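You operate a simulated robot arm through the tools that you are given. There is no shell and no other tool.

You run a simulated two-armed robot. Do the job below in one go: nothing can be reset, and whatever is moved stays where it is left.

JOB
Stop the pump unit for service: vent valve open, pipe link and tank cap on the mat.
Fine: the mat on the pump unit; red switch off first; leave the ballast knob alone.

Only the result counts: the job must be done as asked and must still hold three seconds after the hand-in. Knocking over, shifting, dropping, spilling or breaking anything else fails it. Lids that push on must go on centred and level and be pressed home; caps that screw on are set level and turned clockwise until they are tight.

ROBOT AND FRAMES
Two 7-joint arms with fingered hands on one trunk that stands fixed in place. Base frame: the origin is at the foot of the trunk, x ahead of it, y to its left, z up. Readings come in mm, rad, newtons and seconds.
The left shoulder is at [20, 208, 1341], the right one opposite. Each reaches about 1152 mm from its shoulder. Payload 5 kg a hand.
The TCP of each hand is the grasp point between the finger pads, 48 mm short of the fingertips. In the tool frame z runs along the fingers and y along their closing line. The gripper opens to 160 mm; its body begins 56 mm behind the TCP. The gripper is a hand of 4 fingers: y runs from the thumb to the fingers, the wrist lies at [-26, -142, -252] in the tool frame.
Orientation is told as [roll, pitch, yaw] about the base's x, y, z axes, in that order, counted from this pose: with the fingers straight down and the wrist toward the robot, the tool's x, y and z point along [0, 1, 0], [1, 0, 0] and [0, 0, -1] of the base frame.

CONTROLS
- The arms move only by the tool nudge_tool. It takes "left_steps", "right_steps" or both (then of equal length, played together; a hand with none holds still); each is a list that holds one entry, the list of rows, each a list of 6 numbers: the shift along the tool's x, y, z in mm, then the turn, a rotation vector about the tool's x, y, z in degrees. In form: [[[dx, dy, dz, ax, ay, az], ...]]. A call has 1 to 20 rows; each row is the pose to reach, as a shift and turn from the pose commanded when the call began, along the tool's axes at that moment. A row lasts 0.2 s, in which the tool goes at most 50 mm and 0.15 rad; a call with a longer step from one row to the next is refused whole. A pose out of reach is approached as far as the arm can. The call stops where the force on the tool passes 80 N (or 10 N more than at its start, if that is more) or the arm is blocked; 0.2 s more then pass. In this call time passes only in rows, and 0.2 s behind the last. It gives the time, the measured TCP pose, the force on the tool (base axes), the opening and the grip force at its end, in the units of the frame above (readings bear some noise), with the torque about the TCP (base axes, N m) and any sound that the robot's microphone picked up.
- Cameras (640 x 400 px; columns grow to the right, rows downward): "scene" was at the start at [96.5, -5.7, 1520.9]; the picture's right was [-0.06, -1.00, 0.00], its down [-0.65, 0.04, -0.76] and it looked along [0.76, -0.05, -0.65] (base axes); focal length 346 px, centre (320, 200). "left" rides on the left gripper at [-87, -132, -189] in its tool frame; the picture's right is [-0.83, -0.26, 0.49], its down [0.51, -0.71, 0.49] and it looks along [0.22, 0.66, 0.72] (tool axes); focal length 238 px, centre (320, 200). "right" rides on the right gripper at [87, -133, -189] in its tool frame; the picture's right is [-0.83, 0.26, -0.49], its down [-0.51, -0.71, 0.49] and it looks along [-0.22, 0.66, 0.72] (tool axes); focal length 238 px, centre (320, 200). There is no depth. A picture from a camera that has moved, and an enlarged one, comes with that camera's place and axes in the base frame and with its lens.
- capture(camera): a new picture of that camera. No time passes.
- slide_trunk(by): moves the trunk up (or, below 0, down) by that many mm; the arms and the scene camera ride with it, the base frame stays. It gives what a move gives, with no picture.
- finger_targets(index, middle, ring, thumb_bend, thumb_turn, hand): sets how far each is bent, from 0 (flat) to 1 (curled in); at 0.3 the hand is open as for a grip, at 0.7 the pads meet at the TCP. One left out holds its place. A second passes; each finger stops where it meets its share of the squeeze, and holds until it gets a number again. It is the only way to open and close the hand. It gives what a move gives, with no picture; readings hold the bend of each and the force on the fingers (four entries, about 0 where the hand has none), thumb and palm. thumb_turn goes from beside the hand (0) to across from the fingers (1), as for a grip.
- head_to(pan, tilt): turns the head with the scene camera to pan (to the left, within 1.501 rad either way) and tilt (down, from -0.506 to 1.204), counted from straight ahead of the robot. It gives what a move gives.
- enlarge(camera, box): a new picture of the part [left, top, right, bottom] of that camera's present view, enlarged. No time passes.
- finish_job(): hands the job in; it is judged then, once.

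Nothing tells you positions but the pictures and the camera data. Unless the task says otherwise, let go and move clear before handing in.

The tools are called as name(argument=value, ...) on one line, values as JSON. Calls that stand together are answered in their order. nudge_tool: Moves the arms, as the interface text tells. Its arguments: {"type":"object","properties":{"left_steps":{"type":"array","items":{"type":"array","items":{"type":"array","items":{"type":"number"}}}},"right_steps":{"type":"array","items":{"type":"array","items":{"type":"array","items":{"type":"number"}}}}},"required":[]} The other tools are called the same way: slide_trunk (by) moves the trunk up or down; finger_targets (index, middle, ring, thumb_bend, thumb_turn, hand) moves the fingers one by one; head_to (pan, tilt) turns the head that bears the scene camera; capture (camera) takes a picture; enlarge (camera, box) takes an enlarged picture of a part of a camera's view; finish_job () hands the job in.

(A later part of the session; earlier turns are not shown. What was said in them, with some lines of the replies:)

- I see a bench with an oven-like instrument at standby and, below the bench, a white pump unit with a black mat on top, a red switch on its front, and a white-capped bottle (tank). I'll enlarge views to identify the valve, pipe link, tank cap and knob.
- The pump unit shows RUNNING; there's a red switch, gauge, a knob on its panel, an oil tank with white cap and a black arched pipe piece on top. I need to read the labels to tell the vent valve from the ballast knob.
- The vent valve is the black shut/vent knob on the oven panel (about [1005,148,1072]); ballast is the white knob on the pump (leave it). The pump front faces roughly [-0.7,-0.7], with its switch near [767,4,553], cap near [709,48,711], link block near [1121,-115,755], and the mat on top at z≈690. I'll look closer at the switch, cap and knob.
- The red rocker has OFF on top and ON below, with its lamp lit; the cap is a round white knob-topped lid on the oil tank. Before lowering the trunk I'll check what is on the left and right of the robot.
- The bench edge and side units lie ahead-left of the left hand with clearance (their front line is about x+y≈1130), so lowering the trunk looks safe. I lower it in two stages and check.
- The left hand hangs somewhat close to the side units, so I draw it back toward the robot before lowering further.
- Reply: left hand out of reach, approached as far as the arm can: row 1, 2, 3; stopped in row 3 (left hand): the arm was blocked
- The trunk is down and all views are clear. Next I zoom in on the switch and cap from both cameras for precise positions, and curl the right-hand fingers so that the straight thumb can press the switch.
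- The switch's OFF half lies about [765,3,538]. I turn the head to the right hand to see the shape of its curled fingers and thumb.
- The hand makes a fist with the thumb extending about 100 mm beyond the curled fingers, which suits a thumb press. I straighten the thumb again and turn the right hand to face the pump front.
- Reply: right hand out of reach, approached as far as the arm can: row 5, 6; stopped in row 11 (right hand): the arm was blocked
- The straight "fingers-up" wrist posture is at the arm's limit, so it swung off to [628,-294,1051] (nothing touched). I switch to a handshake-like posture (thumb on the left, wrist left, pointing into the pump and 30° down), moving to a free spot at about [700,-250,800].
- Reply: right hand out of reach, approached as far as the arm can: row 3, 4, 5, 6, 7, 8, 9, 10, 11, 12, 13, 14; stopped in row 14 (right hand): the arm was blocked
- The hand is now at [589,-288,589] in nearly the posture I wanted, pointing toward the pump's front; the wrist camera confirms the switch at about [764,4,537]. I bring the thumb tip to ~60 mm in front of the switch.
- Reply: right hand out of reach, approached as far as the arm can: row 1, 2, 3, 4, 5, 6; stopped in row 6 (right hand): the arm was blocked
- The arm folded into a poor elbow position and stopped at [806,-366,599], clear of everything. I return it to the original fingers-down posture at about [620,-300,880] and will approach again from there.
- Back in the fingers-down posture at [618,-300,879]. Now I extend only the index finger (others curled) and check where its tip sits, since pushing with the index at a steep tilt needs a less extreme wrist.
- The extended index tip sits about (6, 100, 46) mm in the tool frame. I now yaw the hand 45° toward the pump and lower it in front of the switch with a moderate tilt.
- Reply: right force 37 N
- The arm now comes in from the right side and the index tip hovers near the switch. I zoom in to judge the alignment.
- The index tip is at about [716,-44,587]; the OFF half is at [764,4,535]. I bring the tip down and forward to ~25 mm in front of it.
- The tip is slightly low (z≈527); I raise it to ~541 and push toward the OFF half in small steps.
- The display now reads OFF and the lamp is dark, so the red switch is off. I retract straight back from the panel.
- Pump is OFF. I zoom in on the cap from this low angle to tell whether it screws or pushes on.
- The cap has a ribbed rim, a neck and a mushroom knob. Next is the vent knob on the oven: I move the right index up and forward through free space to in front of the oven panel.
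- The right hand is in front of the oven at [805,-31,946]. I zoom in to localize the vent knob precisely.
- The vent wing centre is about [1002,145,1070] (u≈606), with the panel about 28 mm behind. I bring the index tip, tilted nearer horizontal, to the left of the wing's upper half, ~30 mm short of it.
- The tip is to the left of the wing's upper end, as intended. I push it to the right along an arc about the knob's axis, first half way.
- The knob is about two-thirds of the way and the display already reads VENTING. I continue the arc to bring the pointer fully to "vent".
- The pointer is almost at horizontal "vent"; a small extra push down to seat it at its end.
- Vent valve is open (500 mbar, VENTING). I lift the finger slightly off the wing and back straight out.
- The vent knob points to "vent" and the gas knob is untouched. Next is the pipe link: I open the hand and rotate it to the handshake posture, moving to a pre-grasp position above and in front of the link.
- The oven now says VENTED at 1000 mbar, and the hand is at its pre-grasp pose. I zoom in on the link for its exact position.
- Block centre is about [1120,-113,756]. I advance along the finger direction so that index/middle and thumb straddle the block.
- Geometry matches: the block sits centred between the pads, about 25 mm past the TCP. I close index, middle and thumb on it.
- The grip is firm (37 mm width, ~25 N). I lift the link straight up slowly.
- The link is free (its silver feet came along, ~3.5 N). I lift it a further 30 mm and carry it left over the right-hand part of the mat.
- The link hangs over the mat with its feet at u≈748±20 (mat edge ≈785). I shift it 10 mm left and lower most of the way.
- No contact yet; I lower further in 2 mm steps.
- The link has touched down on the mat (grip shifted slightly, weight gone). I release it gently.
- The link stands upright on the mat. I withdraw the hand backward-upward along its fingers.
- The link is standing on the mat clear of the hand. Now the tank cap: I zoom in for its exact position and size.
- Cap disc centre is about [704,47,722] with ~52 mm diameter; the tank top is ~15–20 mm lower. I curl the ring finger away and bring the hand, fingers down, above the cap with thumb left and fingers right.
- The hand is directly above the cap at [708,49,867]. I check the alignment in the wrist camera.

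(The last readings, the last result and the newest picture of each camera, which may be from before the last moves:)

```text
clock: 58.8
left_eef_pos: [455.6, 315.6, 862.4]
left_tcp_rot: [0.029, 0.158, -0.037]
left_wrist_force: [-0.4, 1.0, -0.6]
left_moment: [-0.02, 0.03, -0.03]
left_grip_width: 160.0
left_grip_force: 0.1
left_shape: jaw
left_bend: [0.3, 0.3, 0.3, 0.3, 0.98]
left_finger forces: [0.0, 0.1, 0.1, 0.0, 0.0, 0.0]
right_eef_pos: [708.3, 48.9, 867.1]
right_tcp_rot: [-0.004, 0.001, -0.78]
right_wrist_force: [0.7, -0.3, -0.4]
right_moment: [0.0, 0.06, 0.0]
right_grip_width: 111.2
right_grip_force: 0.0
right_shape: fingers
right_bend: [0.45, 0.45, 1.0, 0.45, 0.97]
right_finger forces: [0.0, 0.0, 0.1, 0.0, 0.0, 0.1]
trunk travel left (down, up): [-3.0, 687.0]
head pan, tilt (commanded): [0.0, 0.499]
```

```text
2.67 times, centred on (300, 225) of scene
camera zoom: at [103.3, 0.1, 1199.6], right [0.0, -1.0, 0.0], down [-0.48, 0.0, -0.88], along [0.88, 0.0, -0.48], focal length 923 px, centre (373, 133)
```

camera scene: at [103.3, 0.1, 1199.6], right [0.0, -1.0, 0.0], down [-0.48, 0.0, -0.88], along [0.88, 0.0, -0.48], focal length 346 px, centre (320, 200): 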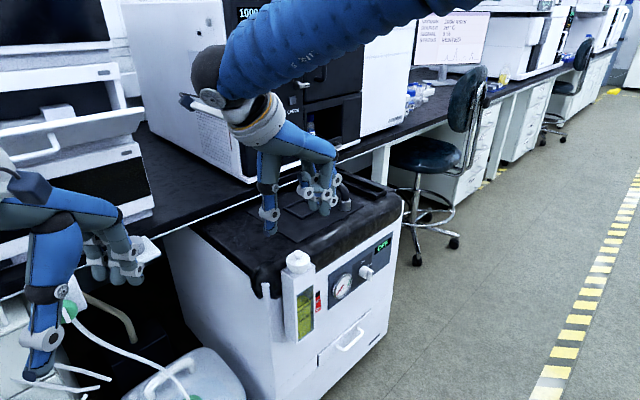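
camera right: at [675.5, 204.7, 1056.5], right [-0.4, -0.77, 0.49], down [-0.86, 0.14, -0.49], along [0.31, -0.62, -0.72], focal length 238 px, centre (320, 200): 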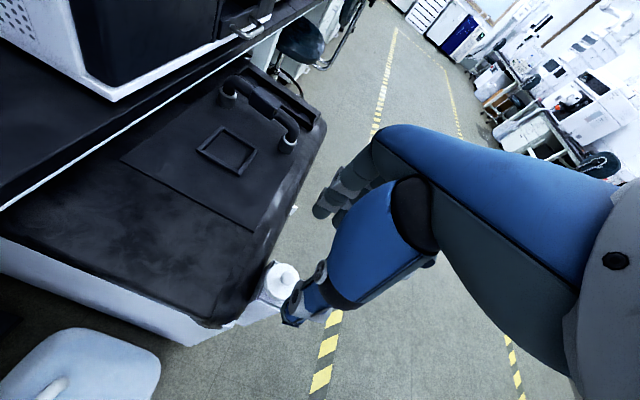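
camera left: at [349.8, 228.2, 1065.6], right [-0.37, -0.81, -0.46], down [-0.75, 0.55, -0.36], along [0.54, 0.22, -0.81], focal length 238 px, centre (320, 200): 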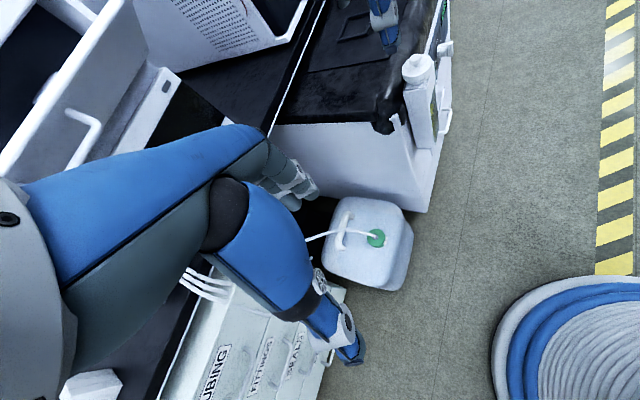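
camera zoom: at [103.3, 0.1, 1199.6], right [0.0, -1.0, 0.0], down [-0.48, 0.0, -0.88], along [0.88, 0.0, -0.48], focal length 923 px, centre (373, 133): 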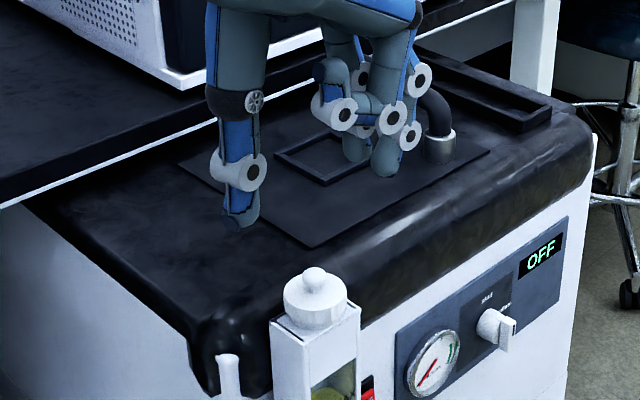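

Alignment is within 2 mm (cap centre [704,47,722]). I descend to just above grip height.

nudge_tool(right_steps=[[[0, -1.6, 30, 0, 0, 0], [0, -1.6, 60, 0, 0, 0], [0, -1.6, 90, 0, 0, 0]]])

enlarge(camera="scene", box=[250, 200, 360, 300])

enlarge(camera="left", box=[340, 0, 480, 110])

enlarge(camera="right", box=[240, 180, 400, 330])

```text
clock: 59.5
left_eef_pos: [455.1, 315.1, 861.5]
left_tcp_rot: [0.03, 0.157, -0.037]
left_wrist_force: [-0.6, -0.4, -0.6]
left_moment: [-0.01, 0.02, 0.02]
left_grip_width: 159.8
left_grip_force: 0.0
left_shape: jaw
left_bend: [0.3, 0.3, 0.3, 0.3, 0.98]
left_finger forces: [0.0, 0.0, 0.0, 0.0, 0.1, 0.0]
right_eef_pos: [710.2, 52.1, 778.4]
right_tcp_rot: [0.001, 0.001, -0.784]
right_wrist_force: [1.2, -1.0, 0.9]
right_moment: [0.03, 0.08, -0.01]
right_grip_width: 111.1
right_grip_force: 0.1
right_shape: fingers
right_bend: [0.45, 0.45, 1.0, 0.45, 0.97]
right_finger forces: [0.1, 0.1, 0.0, 0.0, 0.0, 0.0]
trunk travel left (down, up): [-3.0, 687.0]
head pan, tilt (commanded): [0.0, 0.499]
```

```text
4.00 times, centred on (305, 250) of scene
camera zoom: at [103.6, -0.4, 1199.5], right [0.0, -1.0, 0.0], down [-0.48, 0.0, -0.88], along [0.88, 0.0, -0.48], focal length 1384 px, centre (380, 0)
```

zoom: 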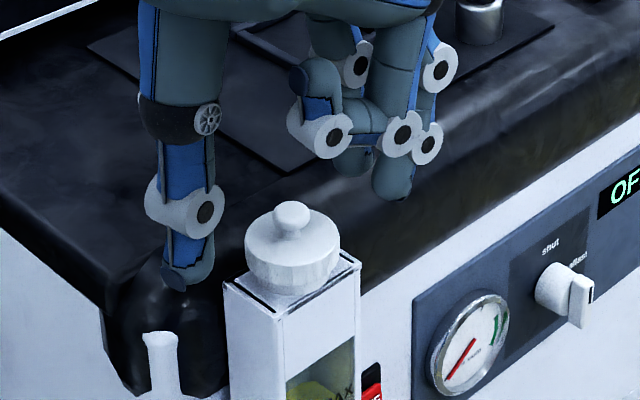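

```text
3.64 times, centred on (410, 55) of left
camera zoom: at [350.1, 227.8, 1065.6], right [-0.37, -0.81, -0.46], down [-0.75, 0.55, -0.36], along [0.54, 0.22, -0.81], focal length 867 px, centre (-7, 727)
```

zoom: 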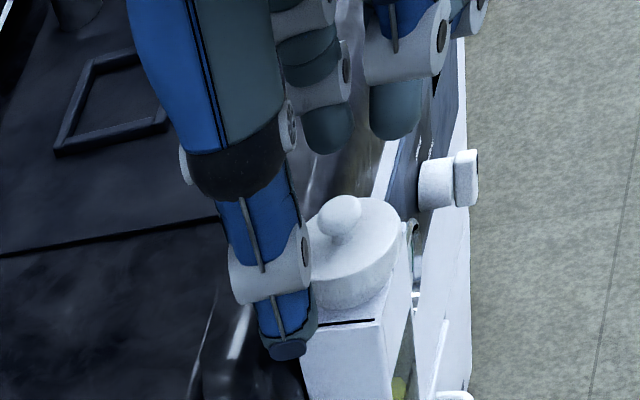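

```text
2.67 times, centred on (320, 255) of right
camera zoom: at [675.6, 206.9, 966.6], right [-0.41, -0.77, 0.49], down [-0.86, 0.14, -0.49], along [0.31, -0.62, -0.72], focal length 636 px, centre (320, 53)
```

zoom: 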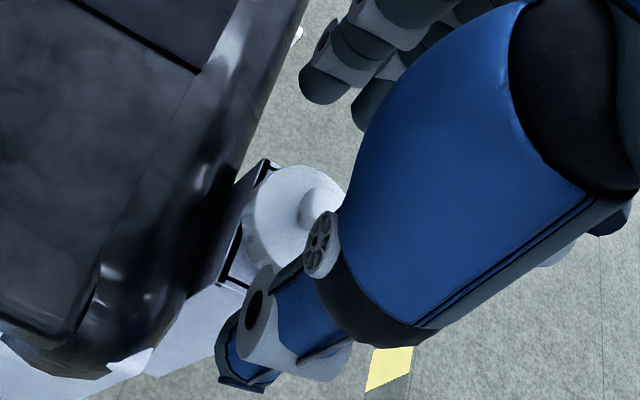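

The thumb and the two fingers straddle the cap well; the tank top is at z≈698 and the rim ≈710–722. I lower to grip height and close on the rim.

nudge_tool(right_steps=[[[0, 0, 11, 0, 0, 0], [-2, 0, 22, 0, 0, 0]]])

enlarge(camera="left", box=[360, 20, 480, 110])

enlarge(camera="scene", box=[250, 200, 360, 300])

```text
clock: 60.1
left_eef_pos: [455.6, 315.3, 862.8]
left_tcp_rot: [0.029, 0.157, -0.037]
left_wrist_force: [0.4, -1.2, -1.5]
left_moment: [-0.01, 0.01, 0.0]
left_grip_width: 160.1
left_grip_force: 0.1
left_shape: jaw
left_bend: [0.3, 0.3, 0.3, 0.3, 0.98]
left_finger forces: [0.1, 0.0, 0.0, 0.0, 0.1, 0.0]
right_eef_pos: [708.0, 50.6, 756.5]
right_tcp_rot: [0.003, 0.0, -0.782]
right_wrist_force: [1.3, 0.2, -0.2]
right_moment: [0.0, -0.01, 0.0]
right_grip_width: 111.1
right_grip_force: 0.1
right_shape: fingers
right_bend: [0.45, 0.45, 1.0, 0.45, 0.97]
right_finger forces: [0.0, 0.0, 0.1, 0.0, 0.0, 0.0]
trunk travel left (down, up): [-3.0, 687.0]
head pan, tilt (commanded): [0.0, 0.499]
```

```text
4.44 times, centred on (420, 65) of left
camera zoom: at [349.8, 227.9, 1065.8], right [-0.37, -0.81, -0.46], down [-0.75, 0.55, -0.36], along [0.54, 0.22, -0.81], focal length 1059 px, centre (-124, 800)
```

zoom: 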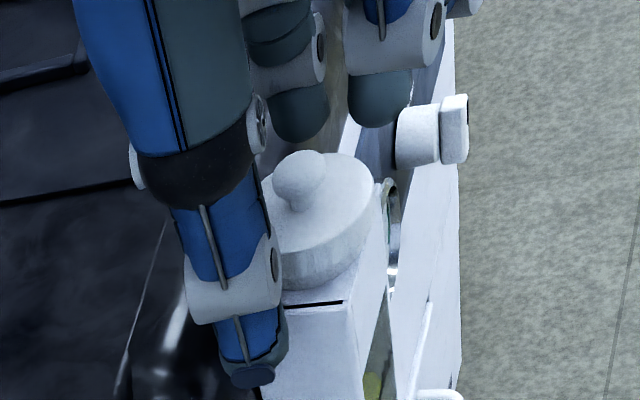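

```text
4.00 times, centred on (305, 250) of scene
camera zoom: at [103.3, -0.4, 1199.6], right [0.0, -1.0, 0.0], down [-0.48, 0.0, -0.88], along [0.88, 0.0, -0.48], focal length 1384 px, centre (380, 0)
```

zoom: 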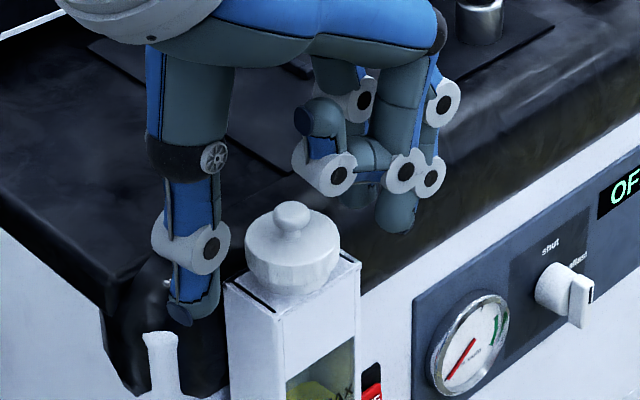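

finger_targets(hand="right", index=0.75, middle=0.75, thumb_bend=0.75)

enlarge(camera="left", box=[360, 20, 480, 110])

enlarge(camera="scene", box=[250, 200, 360, 300])

enlarge(camera="right", box=[240, 180, 400, 330])

```text
clock: 61.1
left_eef_pos: [454.8, 314.7, 862.7]
left_tcp_rot: [0.029, 0.158, -0.038]
left_wrist_force: [0.3, 0.0, -1.2]
left_moment: [0.0, 0.02, -0.03]
left_grip_width: 160.1
left_grip_force: 0.1
left_shape: jaw
left_bend: [0.3, 0.3, 0.3, 0.3, 0.98]
left_finger forces: [0.0, 0.0, 0.0, 0.0, 0.0, 0.0]
right_eef_pos: [706.1, 49.8, 756.4]
right_tcp_rot: [-0.001, 0.0, -0.782]
right_wrist_force: [-4.6, -0.9, 0.2]
right_moment: [-0.04, 0.22, -0.04]
right_grip_width: 48.0
right_grip_force: 24.0
right_shape: fingers
right_bend: [0.6, 0.63, 1.0, 0.64, 0.96]
right_finger forces: [10.6, 12.5, 0.0, 0.0, 24.9, 0.1]
trunk travel left (down, up): [-3.0, 687.0]
head pan, tilt (commanded): [0.0, 0.499]
heard: snap
```

```text
4.44 times, centred on (420, 65) of left
camera zoom: at [349.4, 227.8, 1065.9], right [-0.37, -0.81, -0.46], down [-0.75, 0.55, -0.36], along [0.54, 0.22, -0.81], focal length 1059 px, centre (-124, 800)
```

zoom: 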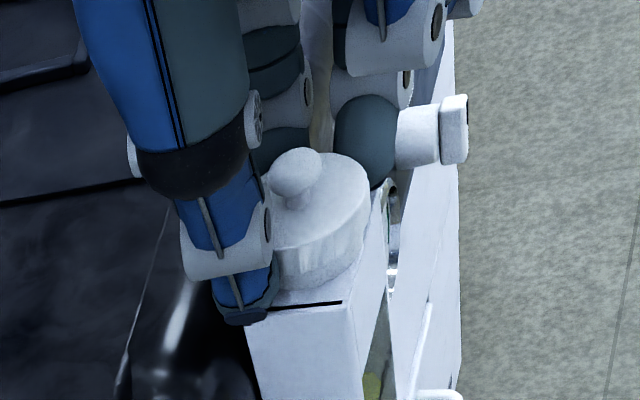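

```text
4.00 times, centred on (305, 250) of scene
camera zoom: at [103.0, -0.4, 1199.6], right [0.0, -1.0, 0.0], down [-0.48, 0.0, -0.88], along [0.88, 0.0, -0.48], focal length 1384 px, centre (380, 0)
```

zoom: 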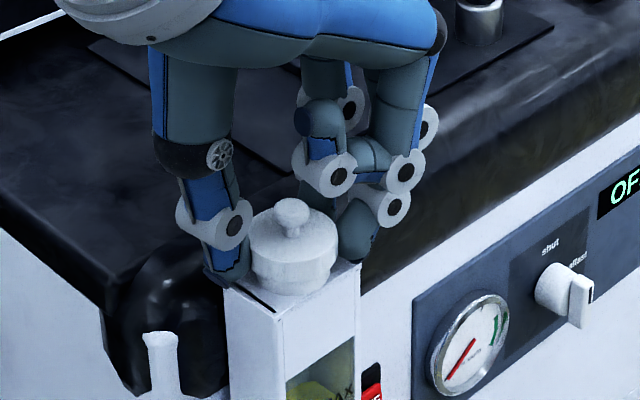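

```text
2.67 times, centred on (320, 255) of right
camera zoom: at [673.5, 205.0, 944.9], right [-0.4, -0.77, 0.49], down [-0.86, 0.14, -0.49], along [0.31, -0.62, -0.72], focal length 636 px, centre (320, 53)
```

zoom: 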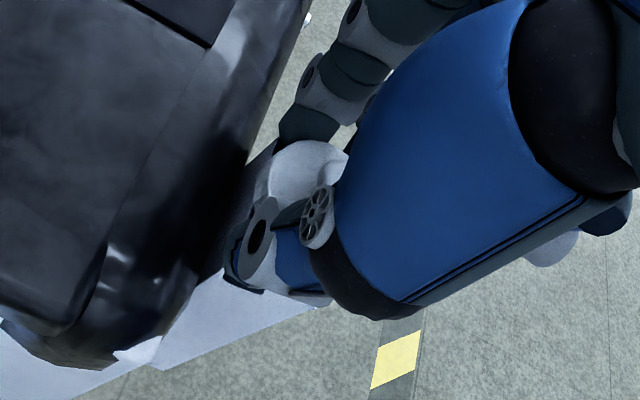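

I heard a snap as the fingers closed; the cap is held at 48 mm width. I look closely at the cap before doing anything more.

enlarge(camera="scene", box=[285, 235, 345, 280])

enlarge(camera="left", box=[395, 40, 450, 85])

```text
8.89 times, centred on (315, 258) of scene
camera zoom: at [103.0, -0.4, 1199.6], right [0.0, -1.0, 0.0], down [-0.48, 0.0, -0.88], along [0.88, 0.0, -0.48], focal length 3076 px, centre (364, -311)
```

zoom: 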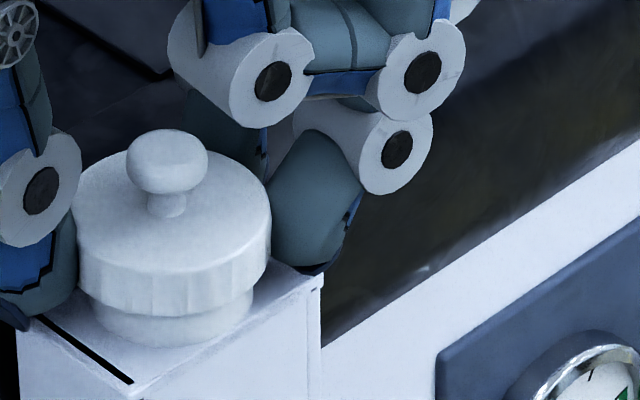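

```text
8.89 times, centred on (422, 62) of left
camera zoom: at [349.4, 227.8, 1065.9], right [-0.37, -0.81, -0.46], down [-0.75, 0.55, -0.36], along [0.54, 0.22, -0.81], focal length 2119 px, centre (-591, 1422)
```

zoom: 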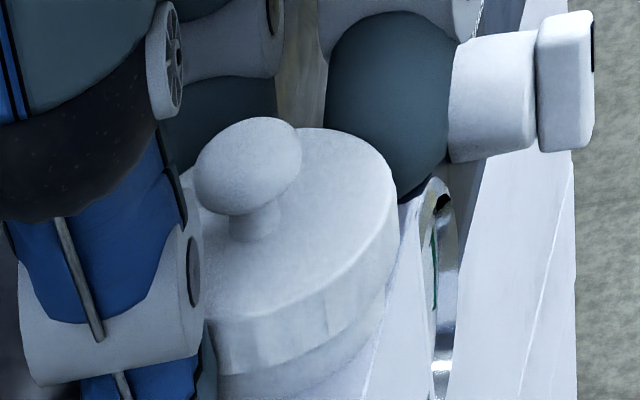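

The cap looks intact and slightly raised, like a snap-on lid that has popped loose. I lift very gently to test whether it comes free.

nudge_tool(right_steps=[[[0, 0, -1.5, 0, 0, 0], [0, 0, -3, 0, 0, 0]]])

enlarge(camera="scene", box=[285, 235, 345, 280])

```text
clock: 61.8
left_eef_pos: [454.2, 316.0, 862.1]
left_tcp_rot: [0.03, 0.157, -0.039]
left_wrist_force: [0.1, 0.5, -0.2]
left_moment: [0.0, -0.02, -0.02]
left_grip_width: 160.0
left_grip_force: 0.2
left_shape: jaw
left_bend: [0.3, 0.3, 0.3, 0.3, 0.98]
left_finger forces: [0.1, 0.0, 0.1, 0.0, 0.1, 0.0]
right_eef_pos: [707.3, 48.4, 759.2]
right_tcp_rot: [0.0, -0.001, -0.782]
right_wrist_force: [-2.9, -0.1, -1.4]
right_moment: [-0.03, 0.14, -0.03]
right_grip_width: 48.1
right_grip_force: 23.9
right_shape: fingers
right_bend: [0.6, 0.63, 1.0, 0.64, 0.96]
right_finger forces: [10.9, 12.6, 0.0, 0.0, 24.7, 0.0]
trunk travel left (down, up): [-3.0, 687.0]
head pan, tilt (commanded): [0.0, 0.499]
```

```text
8.89 times, centred on (315, 258) of scene
camera zoom: at [103.1, -0.4, 1199.6], right [0.0, -1.0, 0.0], down [-0.48, 0.0, -0.88], along [0.88, 0.0, -0.48], focal length 3076 px, centre (364, -311)
```

zoom: 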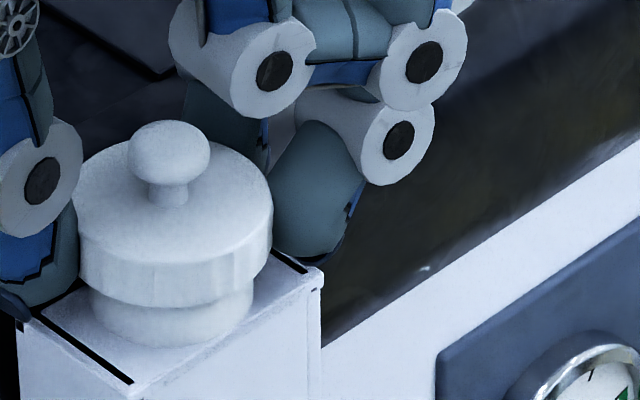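

The cap rises freely with the hand. I continue lifting it straight up, off the neck.

nudge_tool(right_steps=[[[0, 0, -4, 0, 0, 0], [0, 0, -8, 0, 0, 0], [0, 0, -12, 0, 0, 0], [0, 0, -18, 0, 0, 0], [0, 0, -26, 0, 0, 0], [0, 0, -36, 0, 0, 0]]])

enlarge(camera="scene", box=[250, 180, 360, 280])

enlarge(camera="left", box=[360, 0, 480, 90])

```text
clock: 63.1
left_eef_pos: [454.6, 316.7, 862.4]
left_tcp_rot: [0.03, 0.156, -0.04]
left_wrist_force: [-0.1, -1.0, 0.5]
left_moment: [0.03, 0.01, -0.02]
left_grip_width: 159.7
left_grip_force: 0.0
left_shape: jaw
left_bend: [0.3, 0.3, 0.3, 0.3, 0.98]
left_finger forces: [0.0, 0.1, 0.0, 0.0, 0.0, 0.0]
right_eef_pos: [705.8, 49.1, 796.0]
right_tcp_rot: [0.001, 0.001, -0.782]
right_wrist_force: [-0.2, 0.6, -0.3]
right_moment: [-0.01, -0.01, -0.02]
right_grip_width: 48.4
right_grip_force: 24.3
right_shape: fingers
right_bend: [0.6, 0.63, 1.0, 0.65, 0.95]
right_finger forces: [11.9, 12.2, 0.1, 0.0, 24.6, 0.1]
trunk travel left (down, up): [-3.0, 687.0]
head pan, tilt (commanded): [0.0, 0.499]
```

```text
4.00 times, centred on (305, 230) of scene
camera zoom: at [103.0, -0.4, 1199.7], right [0.0, -1.0, 0.0], down [-0.48, 0.0, -0.88], along [0.88, 0.0, -0.48], focal length 1384 px, centre (380, 80)
```

zoom: 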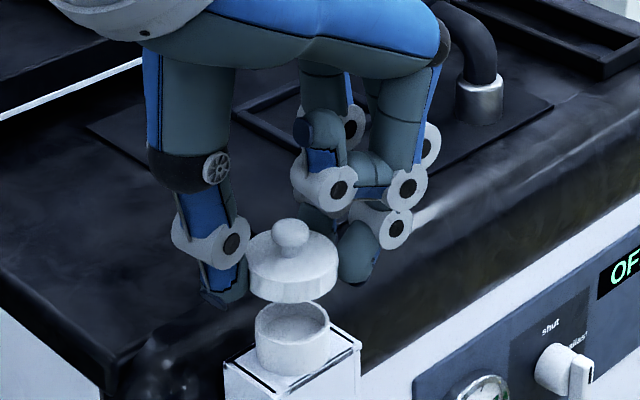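

```text
4.44 times, centred on (420, 45) of left
camera zoom: at [349.5, 227.9, 1065.9], right [-0.37, -0.81, -0.46], down [-0.75, 0.55, -0.36], along [0.54, 0.22, -0.81], focal length 1059 px, centre (-124, 889)
```

zoom: 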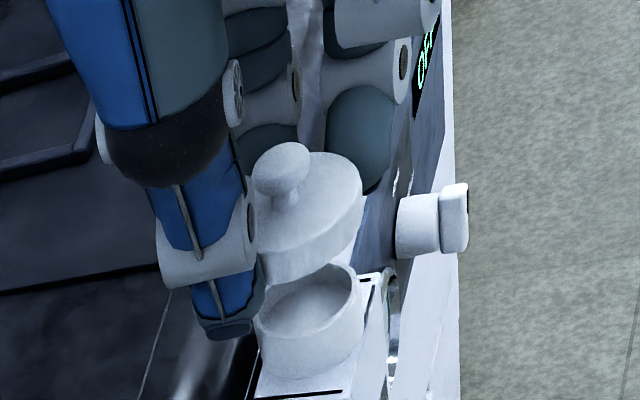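

The snap-on cap is off and held level. I carry it over the free front strip of the mat (target about u=590, n=645, clear of the frame and the link).

nudge_tool(right_steps=[[[0, 0, -10, 0, 0, 0], [29, 31, -10, 0, 0, 0], [58, 63, -10, 0, 0, 0], [86, 94, -10, 0, 0, 0], [115, 126, -10, 0, 0, 0]]])

enlarge(camera="scene", box=[240, 130, 400, 270])

enlarge(camera="right", box=[200, 130, 420, 330])

```text
clock: 64.3
left_eef_pos: [455.7, 316.4, 860.2]
left_tcp_rot: [0.029, 0.158, -0.037]
left_wrist_force: [0.7, 1.3, -0.8]
left_moment: [-0.07, 0.07, 0.01]
left_grip_width: 159.9
left_grip_force: 0.1
left_shape: jaw
left_bend: [0.3, 0.3, 0.3, 0.3, 0.98]
left_finger forces: [0.1, 0.1, 0.0, 0.0, 0.1, 0.2]
right_eef_pos: [877.4, 40.2, 799.6]
right_tcp_rot: [-0.001, 0.003, -0.781]
right_wrist_force: [0.3, -0.6, 0.1]
right_moment: [0.01, 0.09, -0.03]
right_grip_width: 48.3
right_grip_force: 24.2
right_shape: fingers
right_bend: [0.6, 0.63, 1.0, 0.65, 0.95]
right_finger forces: [12.0, 12.1, 0.1, 0.0, 24.2, 0.0]
trunk travel left (down, up): [-3.0, 687.0]
head pan, tilt (commanded): [0.0, 0.499]
```

```text
2.86 times, centred on (320, 200) of scene
camera zoom: at [104.0, 0.3, 1199.5], right [0.0, -1.0, 0.0], down [-0.48, 0.0, -0.88], along [0.88, 0.0, -0.48], focal length 989 px, centre (320, 200)
```

zoom: 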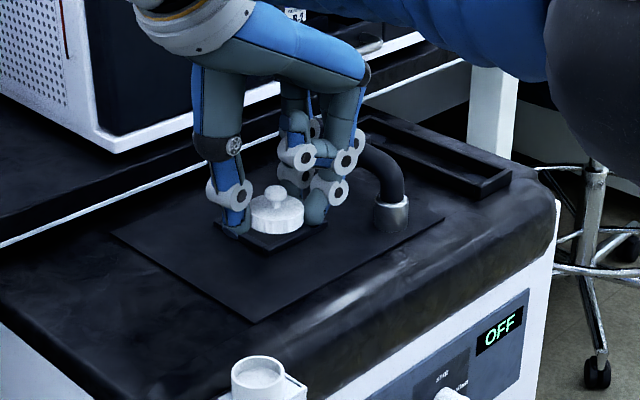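

```text
2.00 times, centred on (310, 230) of right
camera zoom: at [844.0, 197.0, 989.0], right [-0.4, -0.77, 0.49], down [-0.86, 0.14, -0.49], along [0.31, -0.62, -0.72], focal length 477 px, centre (340, 140)
```

zoom: 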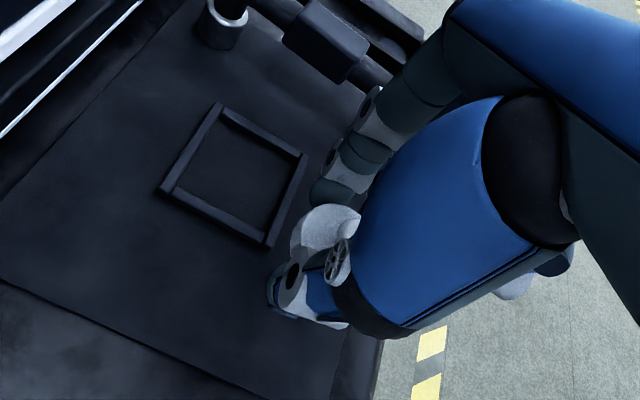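

Position over the mat is as planned. I lower the cap toward the mat.

nudge_tool(right_steps=[[[0, 0, 15, 0, 0, 0], [0, 0, 30, 0, 0, 0], [0, 0, 40, 0, 0, 0], [0, 0, 46, 0, 0, 0]]])

enlarge(camera="scene", box=[270, 160, 360, 240])

enlarge(camera="left", box=[330, 0, 450, 60])

```text
clock: 65.3
left_eef_pos: [454.3, 316.1, 863.2]
left_tcp_rot: [0.031, 0.157, -0.039]
left_wrist_force: [-0.7, -0.9, 0.6]
left_moment: [0.0, 0.0, -0.03]
left_grip_width: 160.1
left_grip_force: 0.0
left_shape: jaw
left_bend: [0.3, 0.3, 0.3, 0.3, 0.98]
left_finger forces: [0.0, 0.0, 0.1, 0.0, 0.0, 0.1]
right_eef_pos: [876.4, 41.5, 758.4]
right_tcp_rot: [0.003, 0.0, -0.783]
right_wrist_force: [-1.3, -1.2, 5.6]
right_moment: [-0.12, -0.12, -0.08]
right_grip_width: 48.0
right_grip_force: 27.4
right_shape: fingers
right_bend: [0.6, 0.63, 1.0, 0.65, 0.95]
right_finger forces: [17.7, 12.0, 0.1, 0.0, 24.4, 0.0]
trunk travel left (down, up): [-3.0, 687.0]
head pan, tilt (commanded): [0.0, 0.499]
```

```text
5.00 times, centred on (315, 200) of scene
camera zoom: at [102.7, -0.4, 1199.8], right [0.0, -1.0, 0.0], down [-0.48, 0.0, -0.88], along [0.88, 0.0, -0.48], focal length 1730 px, centre (345, 200)
```

zoom: 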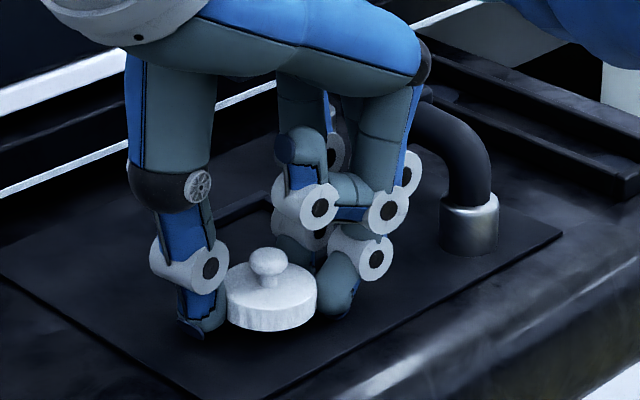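

```text
5.33 times, centred on (390, 30) of left
camera zoom: at [349.2, 227.8, 1066.1], right [-0.37, -0.81, -0.46], down [-0.75, 0.55, -0.36], along [0.55, 0.22, -0.81], focal length 1271 px, centre (-53, 1107)
```

zoom: 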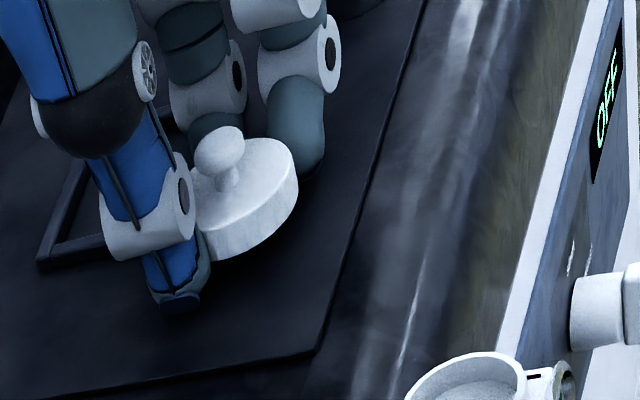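

There is light contact with the mat (≈6 N). I relieve it by 3 mm and then open the fingers to let the cap settle.

nudge_tool(right_steps=[[[0, 0, -3, 0, 0, 0]]])

finger_targets(hand="right", index=0.48, middle=0.48, thumb_bend=0.48)

enlarge(camera="scene", box=[270, 160, 360, 240])

enlarge(camera="left", box=[330, 0, 450, 60])

```text
clock: 65.8
left_eef_pos: [455.0, 315.6, 862.4]
left_tcp_rot: [0.029, 0.156, -0.038]
left_wrist_force: [0.8, 0.4, -0.3]
left_moment: [0.01, 0.02, 0.03]
left_grip_width: 159.9
left_grip_force: 0.1
left_shape: jaw
left_bend: [0.3, 0.3, 0.3, 0.3, 0.98]
left_finger forces: [0.1, 0.0, 0.0, 0.0, 0.0, 0.1]
right_eef_pos: [876.0, 41.6, 759.1]
right_tcp_rot: [-0.001, 0.002, -0.784]
right_wrist_force: [-0.2, -2.2, -0.8]
right_moment: [-0.16, 0.03, -0.11]
right_grip_width: 48.2
right_grip_force: 25.4
right_shape: fingers
right_bend: [0.6, 0.63, 1.0, 0.65, 0.95]
right_finger forces: [14.1, 12.4, 0.0, 0.0, 24.1, 0.1]
trunk travel left (down, up): [-3.0, 687.0]
head pan, tilt (commanded): [0.0, 0.499]
```

```text
clock: 66.8
left_eef_pos: [455.3, 317.0, 863.1]
left_tcp_rot: [0.03, 0.157, -0.038]
left_wrist_force: [-0.5, 0.0, 0.0]
left_moment: [0.01, 0.01, -0.01]
left_grip_width: 159.7
left_grip_force: 0.2
left_shape: jaw
left_bend: [0.3, 0.3, 0.3, 0.3, 0.98]
left_finger forces: [0.0, 0.0, 0.0, 0.1, 0.0, 0.0]
right_eef_pos: [875.9, 42.4, 760.1]
right_tcp_rot: [0.0, 0.0, -0.781]
right_wrist_force: [-0.6, -0.4, 1.2]
right_moment: [-0.03, 0.03, -0.01]
right_grip_width: 97.8
right_grip_force: 0.4
right_shape: fingers
right_bend: [0.49, 0.48, 1.0, 0.48, 0.97]
right_finger forces: [0.9, 0.0, 0.0, 0.1, 0.0, 0.1]
trunk travel left (down, up): [-3.0, 687.0]
head pan, tilt (commanded): [0.0, 0.499]
```

```text
5.00 times, centred on (315, 200) of scene
camera zoom: at [103.1, -0.4, 1199.6], right [0.0, -1.0, 0.0], down [-0.48, 0.0, -0.88], along [0.88, 0.0, -0.48], focal length 1730 px, centre (345, 200)
```

zoom: 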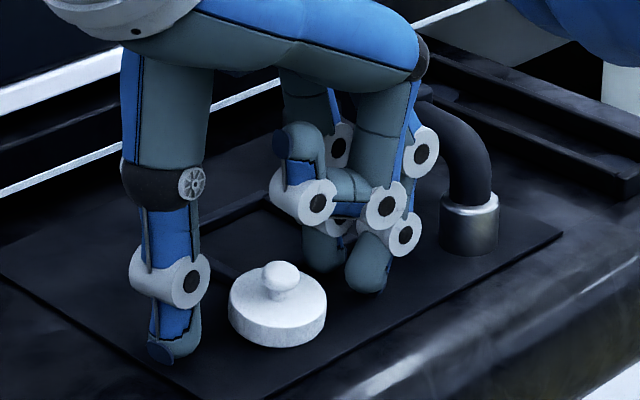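

```text
5.33 times, centred on (390, 30) of left
camera zoom: at [349.6, 227.9, 1065.8], right [-0.37, -0.81, -0.46], down [-0.75, 0.55, -0.36], along [0.54, 0.22, -0.81], focal length 1271 px, centre (-53, 1107)
```

zoom: 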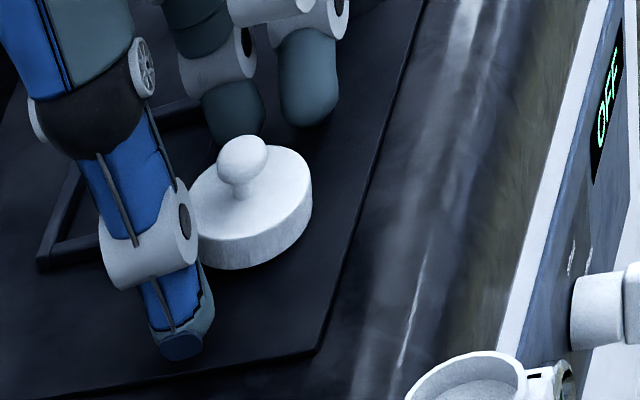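

The cap rests flat on the mat. I raise the hand straight up and clear.

nudge_tool(right_steps=[[[0, 0, -10, 0, 0, 0], [0, 0, -30, 0, 0, 0], [0, 0, -65, 0, 0, 0], [0, 0, -100, 0, 0, 0], [0, 0, -135, 0, 0, 0]]])

capture(camera="scene")

enlarge(camera="scene", box=[230, 150, 410, 280])

capture(camera="right")

```text
clock: 68.0
left_eef_pos: [454.3, 315.3, 862.8]
left_tcp_rot: [0.029, 0.157, -0.037]
left_wrist_force: [0.1, -0.5, 0.7]
left_moment: [0.02, -0.01, -0.03]
left_grip_width: 160.1
left_grip_force: 0.0
left_shape: jaw
left_bend: [0.3, 0.3, 0.3, 0.3, 0.98]
left_finger forces: [0.0, 0.1, 0.0, 0.0, 0.0, 0.1]
right_eef_pos: [876.8, 41.4, 894.9]
right_tcp_rot: [0.0, 0.0, -0.782]
right_wrist_force: [0.4, 1.6, -0.7]
right_moment: [-0.06, -0.08, -0.01]
right_grip_width: 98.8
right_grip_force: 0.1
right_shape: fingers
right_bend: [0.48, 0.48, 1.0, 0.48, 0.97]
right_finger forces: [0.1, 0.0, 0.0, 0.1, 0.0, 0.1]
trunk travel left (down, up): [-3.0, 687.0]
head pan, tilt (commanded): [0.0, 0.499]
```

```text
taken
camera scene: at [102.7, -0.4, 1199.7], right [0.0, -1.0, 0.0], down [-0.48, 0.0, -0.88], along [0.88, 0.0, -0.48], focal length 346 px, centre (320, 200)
```

scene: 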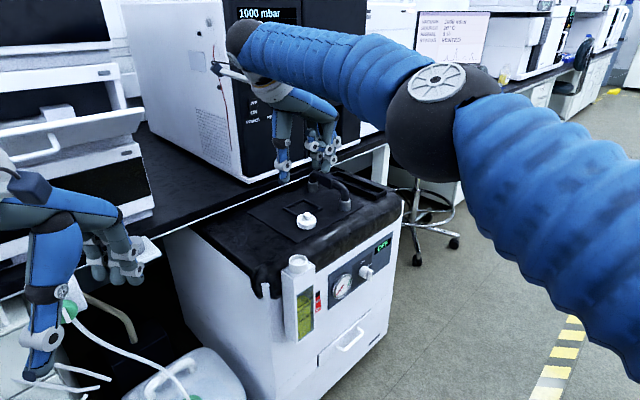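

```text
3.08 times, centred on (320, 215) of scene
camera zoom: at [102.7, -0.4, 1199.7], right [0.0, -1.0, 0.0], down [-0.48, 0.0, -0.88], along [0.88, 0.0, -0.48], focal length 1065 px, centre (320, 154)
```

zoom: 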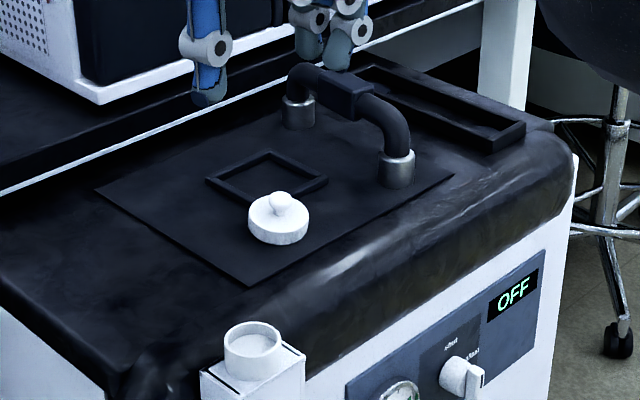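

```text
taken
camera right: at [842.7, 196.0, 1084.3], right [-0.4, -0.77, 0.49], down [-0.86, 0.14, -0.49], along [0.31, -0.62, -0.72], focal length 238 px, centre (320, 200)
```

right: 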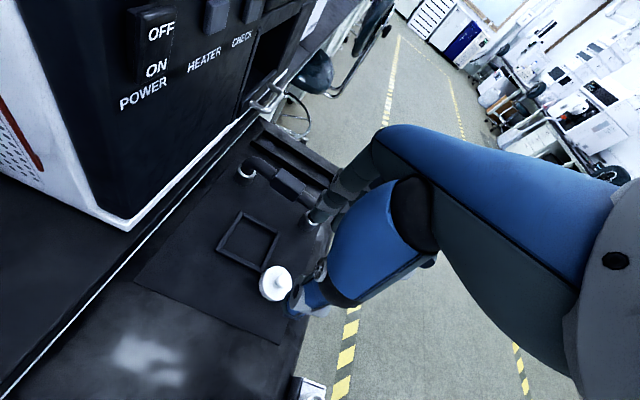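

Both the link and the cap are on the mat. I pull the hand back away from the oven and pump, then verify every item.

nudge_tool(right_steps=[[[-35, 0, -5, 0, 0, 0], [-75, 0, -10, 0, 0, 0], [-115, 0, -15, 0, 0, 0], [-155, 15, -20, 0, 0, 0], [-190, 30, -25, 0, 0, 0]]])

enlarge(camera="scene", box=[230, 150, 410, 280])

head_to(pan=0.1, tilt=0.4)

capture(camera="scene")

capture(camera="right")

```text
clock: 69.2
left_eef_pos: [455.5, 315.7, 862.0]
left_tcp_rot: [0.029, 0.157, -0.037]
left_wrist_force: [-0.5, -0.2, 0.6]
left_moment: [0.06, -0.02, -0.02]
left_grip_width: 160.3
left_grip_force: 0.0
left_shape: jaw
left_bend: [0.3, 0.3, 0.3, 0.3, 0.98]
left_finger forces: [0.0, 0.1, 0.0, 0.1, 0.1, 0.1]
right_eef_pos: [764.1, -116.1, 922.0]
right_tcp_rot: [0.002, 0.0, -0.782]
right_wrist_force: [-0.2, 0.9, 0.4]
right_moment: [0.0, -0.07, -0.01]
right_grip_width: 99.0
right_grip_force: 0.0
right_shape: fingers
right_bend: [0.48, 0.48, 1.0, 0.48, 0.98]
right_finger forces: [0.0, 0.0, 0.0, 0.0, 0.0, 0.1]
trunk travel left (down, up): [-3.0, 687.0]
head pan, tilt (commanded): [0.0, 0.499]
```

```text
3.08 times, centred on (320, 215) of scene
camera zoom: at [102.7, -1.1, 1199.7], right [0.0, -1.0, 0.0], down [-0.48, 0.0, -0.88], along [0.88, 0.0, -0.48], focal length 1065 px, centre (320, 154)
```

zoom: 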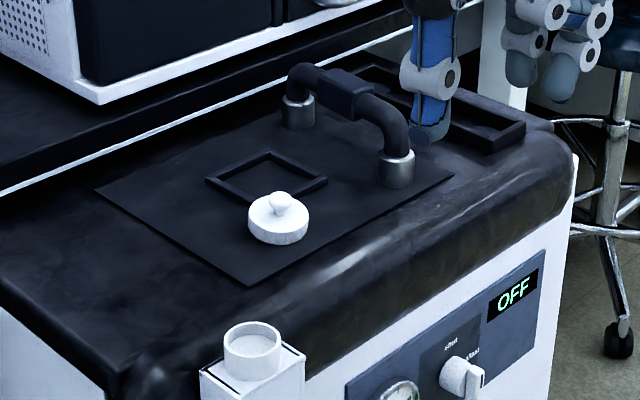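

```text
clock: 69.8
left_eef_pos: [455.2, 315.1, 861.9]
left_tcp_rot: [0.03, 0.159, -0.039]
left_wrist_force: [-0.9, 0.1, 0.6]
left_moment: [0.01, 0.0, -0.01]
left_grip_width: 160.0
left_grip_force: 0.1
left_shape: jaw
left_bend: [0.3, 0.3, 0.3, 0.3, 0.98]
left_finger forces: [0.1, 0.0, 0.1, 0.1, 0.0, 0.0]
right_eef_pos: [764.8, -115.5, 922.3]
right_tcp_rot: [0.001, 0.001, -0.781]
right_wrist_force: [0.1, -0.8, 0.0]
right_moment: [0.02, 0.01, 0.03]
right_grip_width: 99.1
right_grip_force: 0.1
right_shape: fingers
right_bend: [0.48, 0.48, 1.0, 0.48, 0.98]
right_finger forces: [0.0, 0.1, 0.1, 0.0, 0.0, 0.0]
trunk travel left (down, up): [-3.0, 687.0]
head pan, tilt (commanded): [0.099, 0.4]
```

```text
taken
camera scene: at [104.2, 8.5, 1208.7], right [0.1, -1.0, 0.0], down [-0.39, -0.04, -0.92], along [0.92, 0.09, -0.39], focal length 346 px, centre (320, 200)
```

scene: 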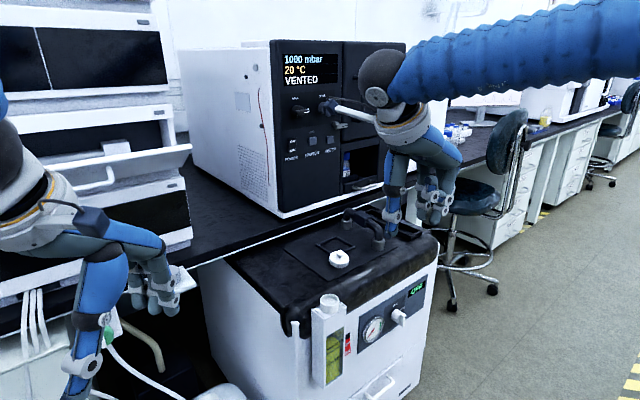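

```text
taken
camera right: at [732.0, 39.7, 1110.4], right [-0.41, -0.77, 0.49], down [-0.86, 0.14, -0.49], along [0.31, -0.62, -0.72], focal length 238 px, centre (320, 200)
```

right: 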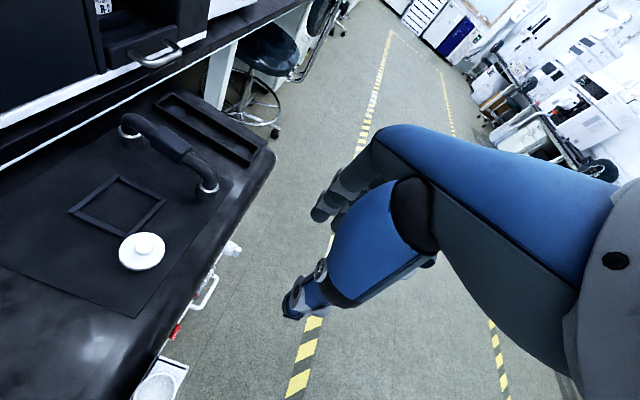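

The hand is clear. I zoom in to verify the mat layout, the vent knob, the red switch and the ballast knob.

enlarge(camera="right", box=[50, 90, 250, 330])

enlarge(camera="scene", box=[270, 40, 360, 170])

enlarge(camera="scene", box=[300, 270, 440, 390])

```text
1.67 times, centred on (150, 210) of right
camera zoom: at [732.0, 39.7, 1110.4], right [-0.41, -0.77, 0.49], down [-0.86, 0.14, -0.49], along [0.31, -0.62, -0.72], focal length 397 px, centre (603, 183)
```

zoom: 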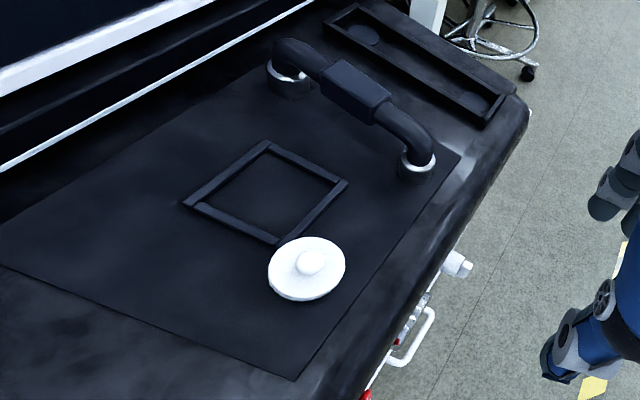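

```text
3.08 times, centred on (315, 105) of scene
camera zoom: at [104.2, 8.5, 1208.7], right [0.1, -1.0, 0.0], down [-0.39, -0.04, -0.92], along [0.92, 0.09, -0.39], focal length 1065 px, centre (335, 492)
```

zoom: 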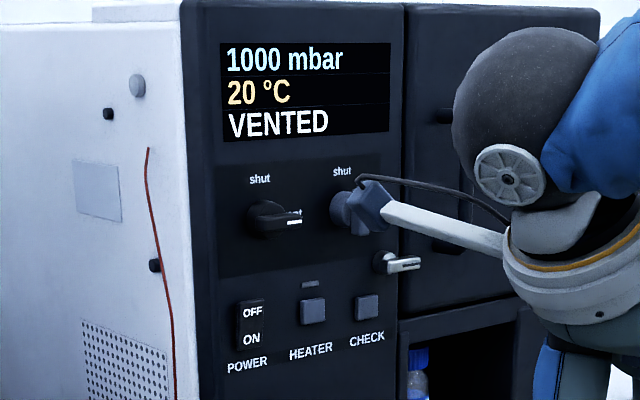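

```text
3.33 times, centred on (370, 330) of scene
camera zoom: at [104.2, 8.5, 1208.7], right [0.1, -1.0, 0.0], down [-0.39, -0.04, -0.92], along [0.92, 0.09, -0.39], focal length 1154 px, centre (153, -233)
```

zoom: 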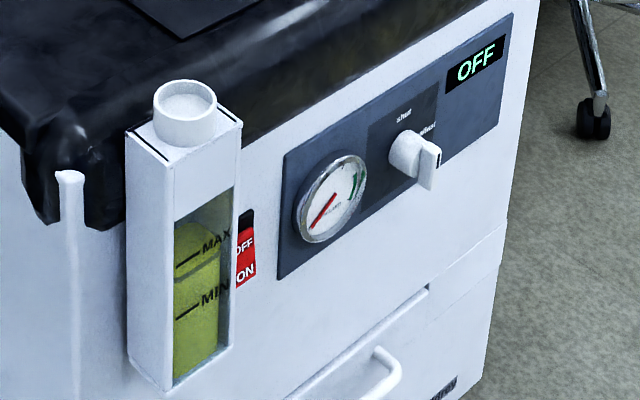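

The switch reads OFF, the lamp is out, the vent knob points to "vent", and the ballast knob is unchanged. I take a last close look at how the cap and the link's feet rest on the mat.

enlarge(camera="scene", box=[305, 200, 415, 280])

enlarge(camera="right", box=[150, 150, 250, 220])

enlarge(camera="right", box=[90, 200, 190, 290])

enlarge(camera="left", box=[320, 0, 460, 80])

```text
5.00 times, centred on (360, 240) of scene
camera zoom: at [104.2, 8.5, 1208.7], right [0.1, -1.0, 0.0], down [-0.39, -0.04, -0.92], along [0.92, 0.09, -0.39], focal length 1730 px, centre (120, 0)
```

zoom: 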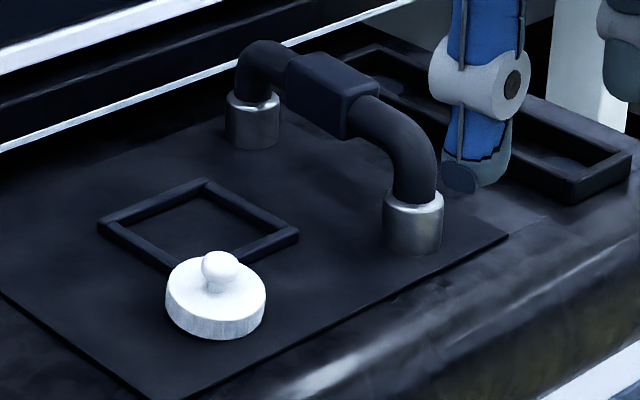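

```text
5.71 times, centred on (200, 185) of right
camera zoom: at [732.0, 39.7, 1110.4], right [-0.41, -0.77, 0.49], down [-0.86, 0.14, -0.49], along [0.31, -0.62, -0.72], focal length 1362 px, centre (1006, 286)
```

zoom: 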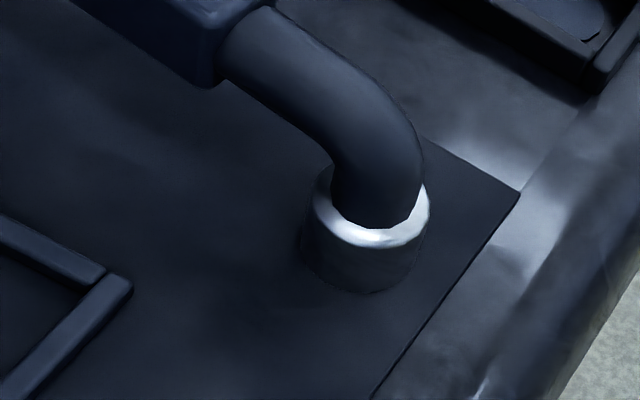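

```text
4.44 times, centred on (140, 245) of right
camera zoom: at [732.0, 39.7, 1110.4], right [-0.41, -0.77, 0.49], down [-0.86, 0.14, -0.49], along [0.31, -0.62, -0.72], focal length 1059 px, centre (1120, 0)
```

zoom: 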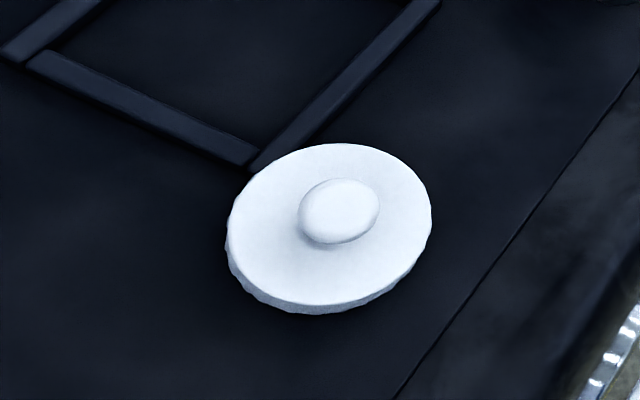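

```text
4.57 times, centred on (390, 40) of left
camera zoom: at [349.6, 227.6, 1065.9], right [-0.37, -0.81, -0.46], down [-0.75, 0.55, -0.36], along [0.54, 0.22, -0.81], focal length 1090 px, centre (0, 931)
```

zoom: 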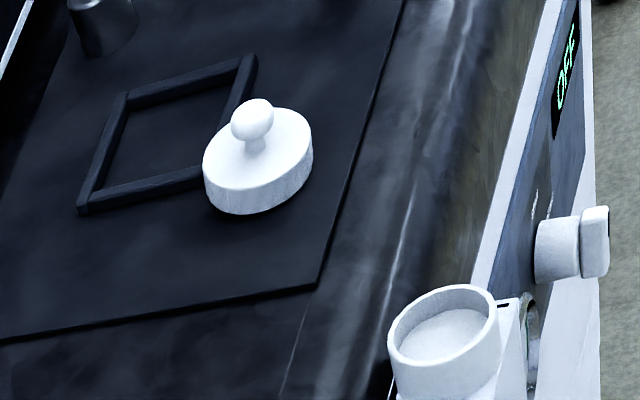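

Both feet of the link stand within the mat, the cap lies flat on it, the pump is OFF with its red switch off, the oven is VENTED with the valve on "vent", and the ballast knob is untouched. The hand is clear of everything, so I hand in the job.

finish_job()

```text
The job is handed in.
```

The pump unit is stopped for service and I have handed the job in. I don't have the judge's result.

- **Red switch:** I pressed it off before anything else. The pump display reads OFF and the lamp is dark.
- **Vent valve:** The knob points to "vent". The oven display reads VENTED at 1000 mbar. The gas knob beside it was not moved.
- **Pipe link:** It stands upright on its two feet near the right edge of the mat. The front foot is about 9 mm inside the mat's front edge.
- **Tank cap:** It lies flat on the front strip of the mat, close to the raised frame. There was an audible snap as the fingers closed on it. It then lifted off freely and looked undamaged, so I took it as a snap-on lid letting go.
- **Ballast knob:** I did not touch it, and it looked unchanged in the last pictures.

Both hands are open and clear of everything.
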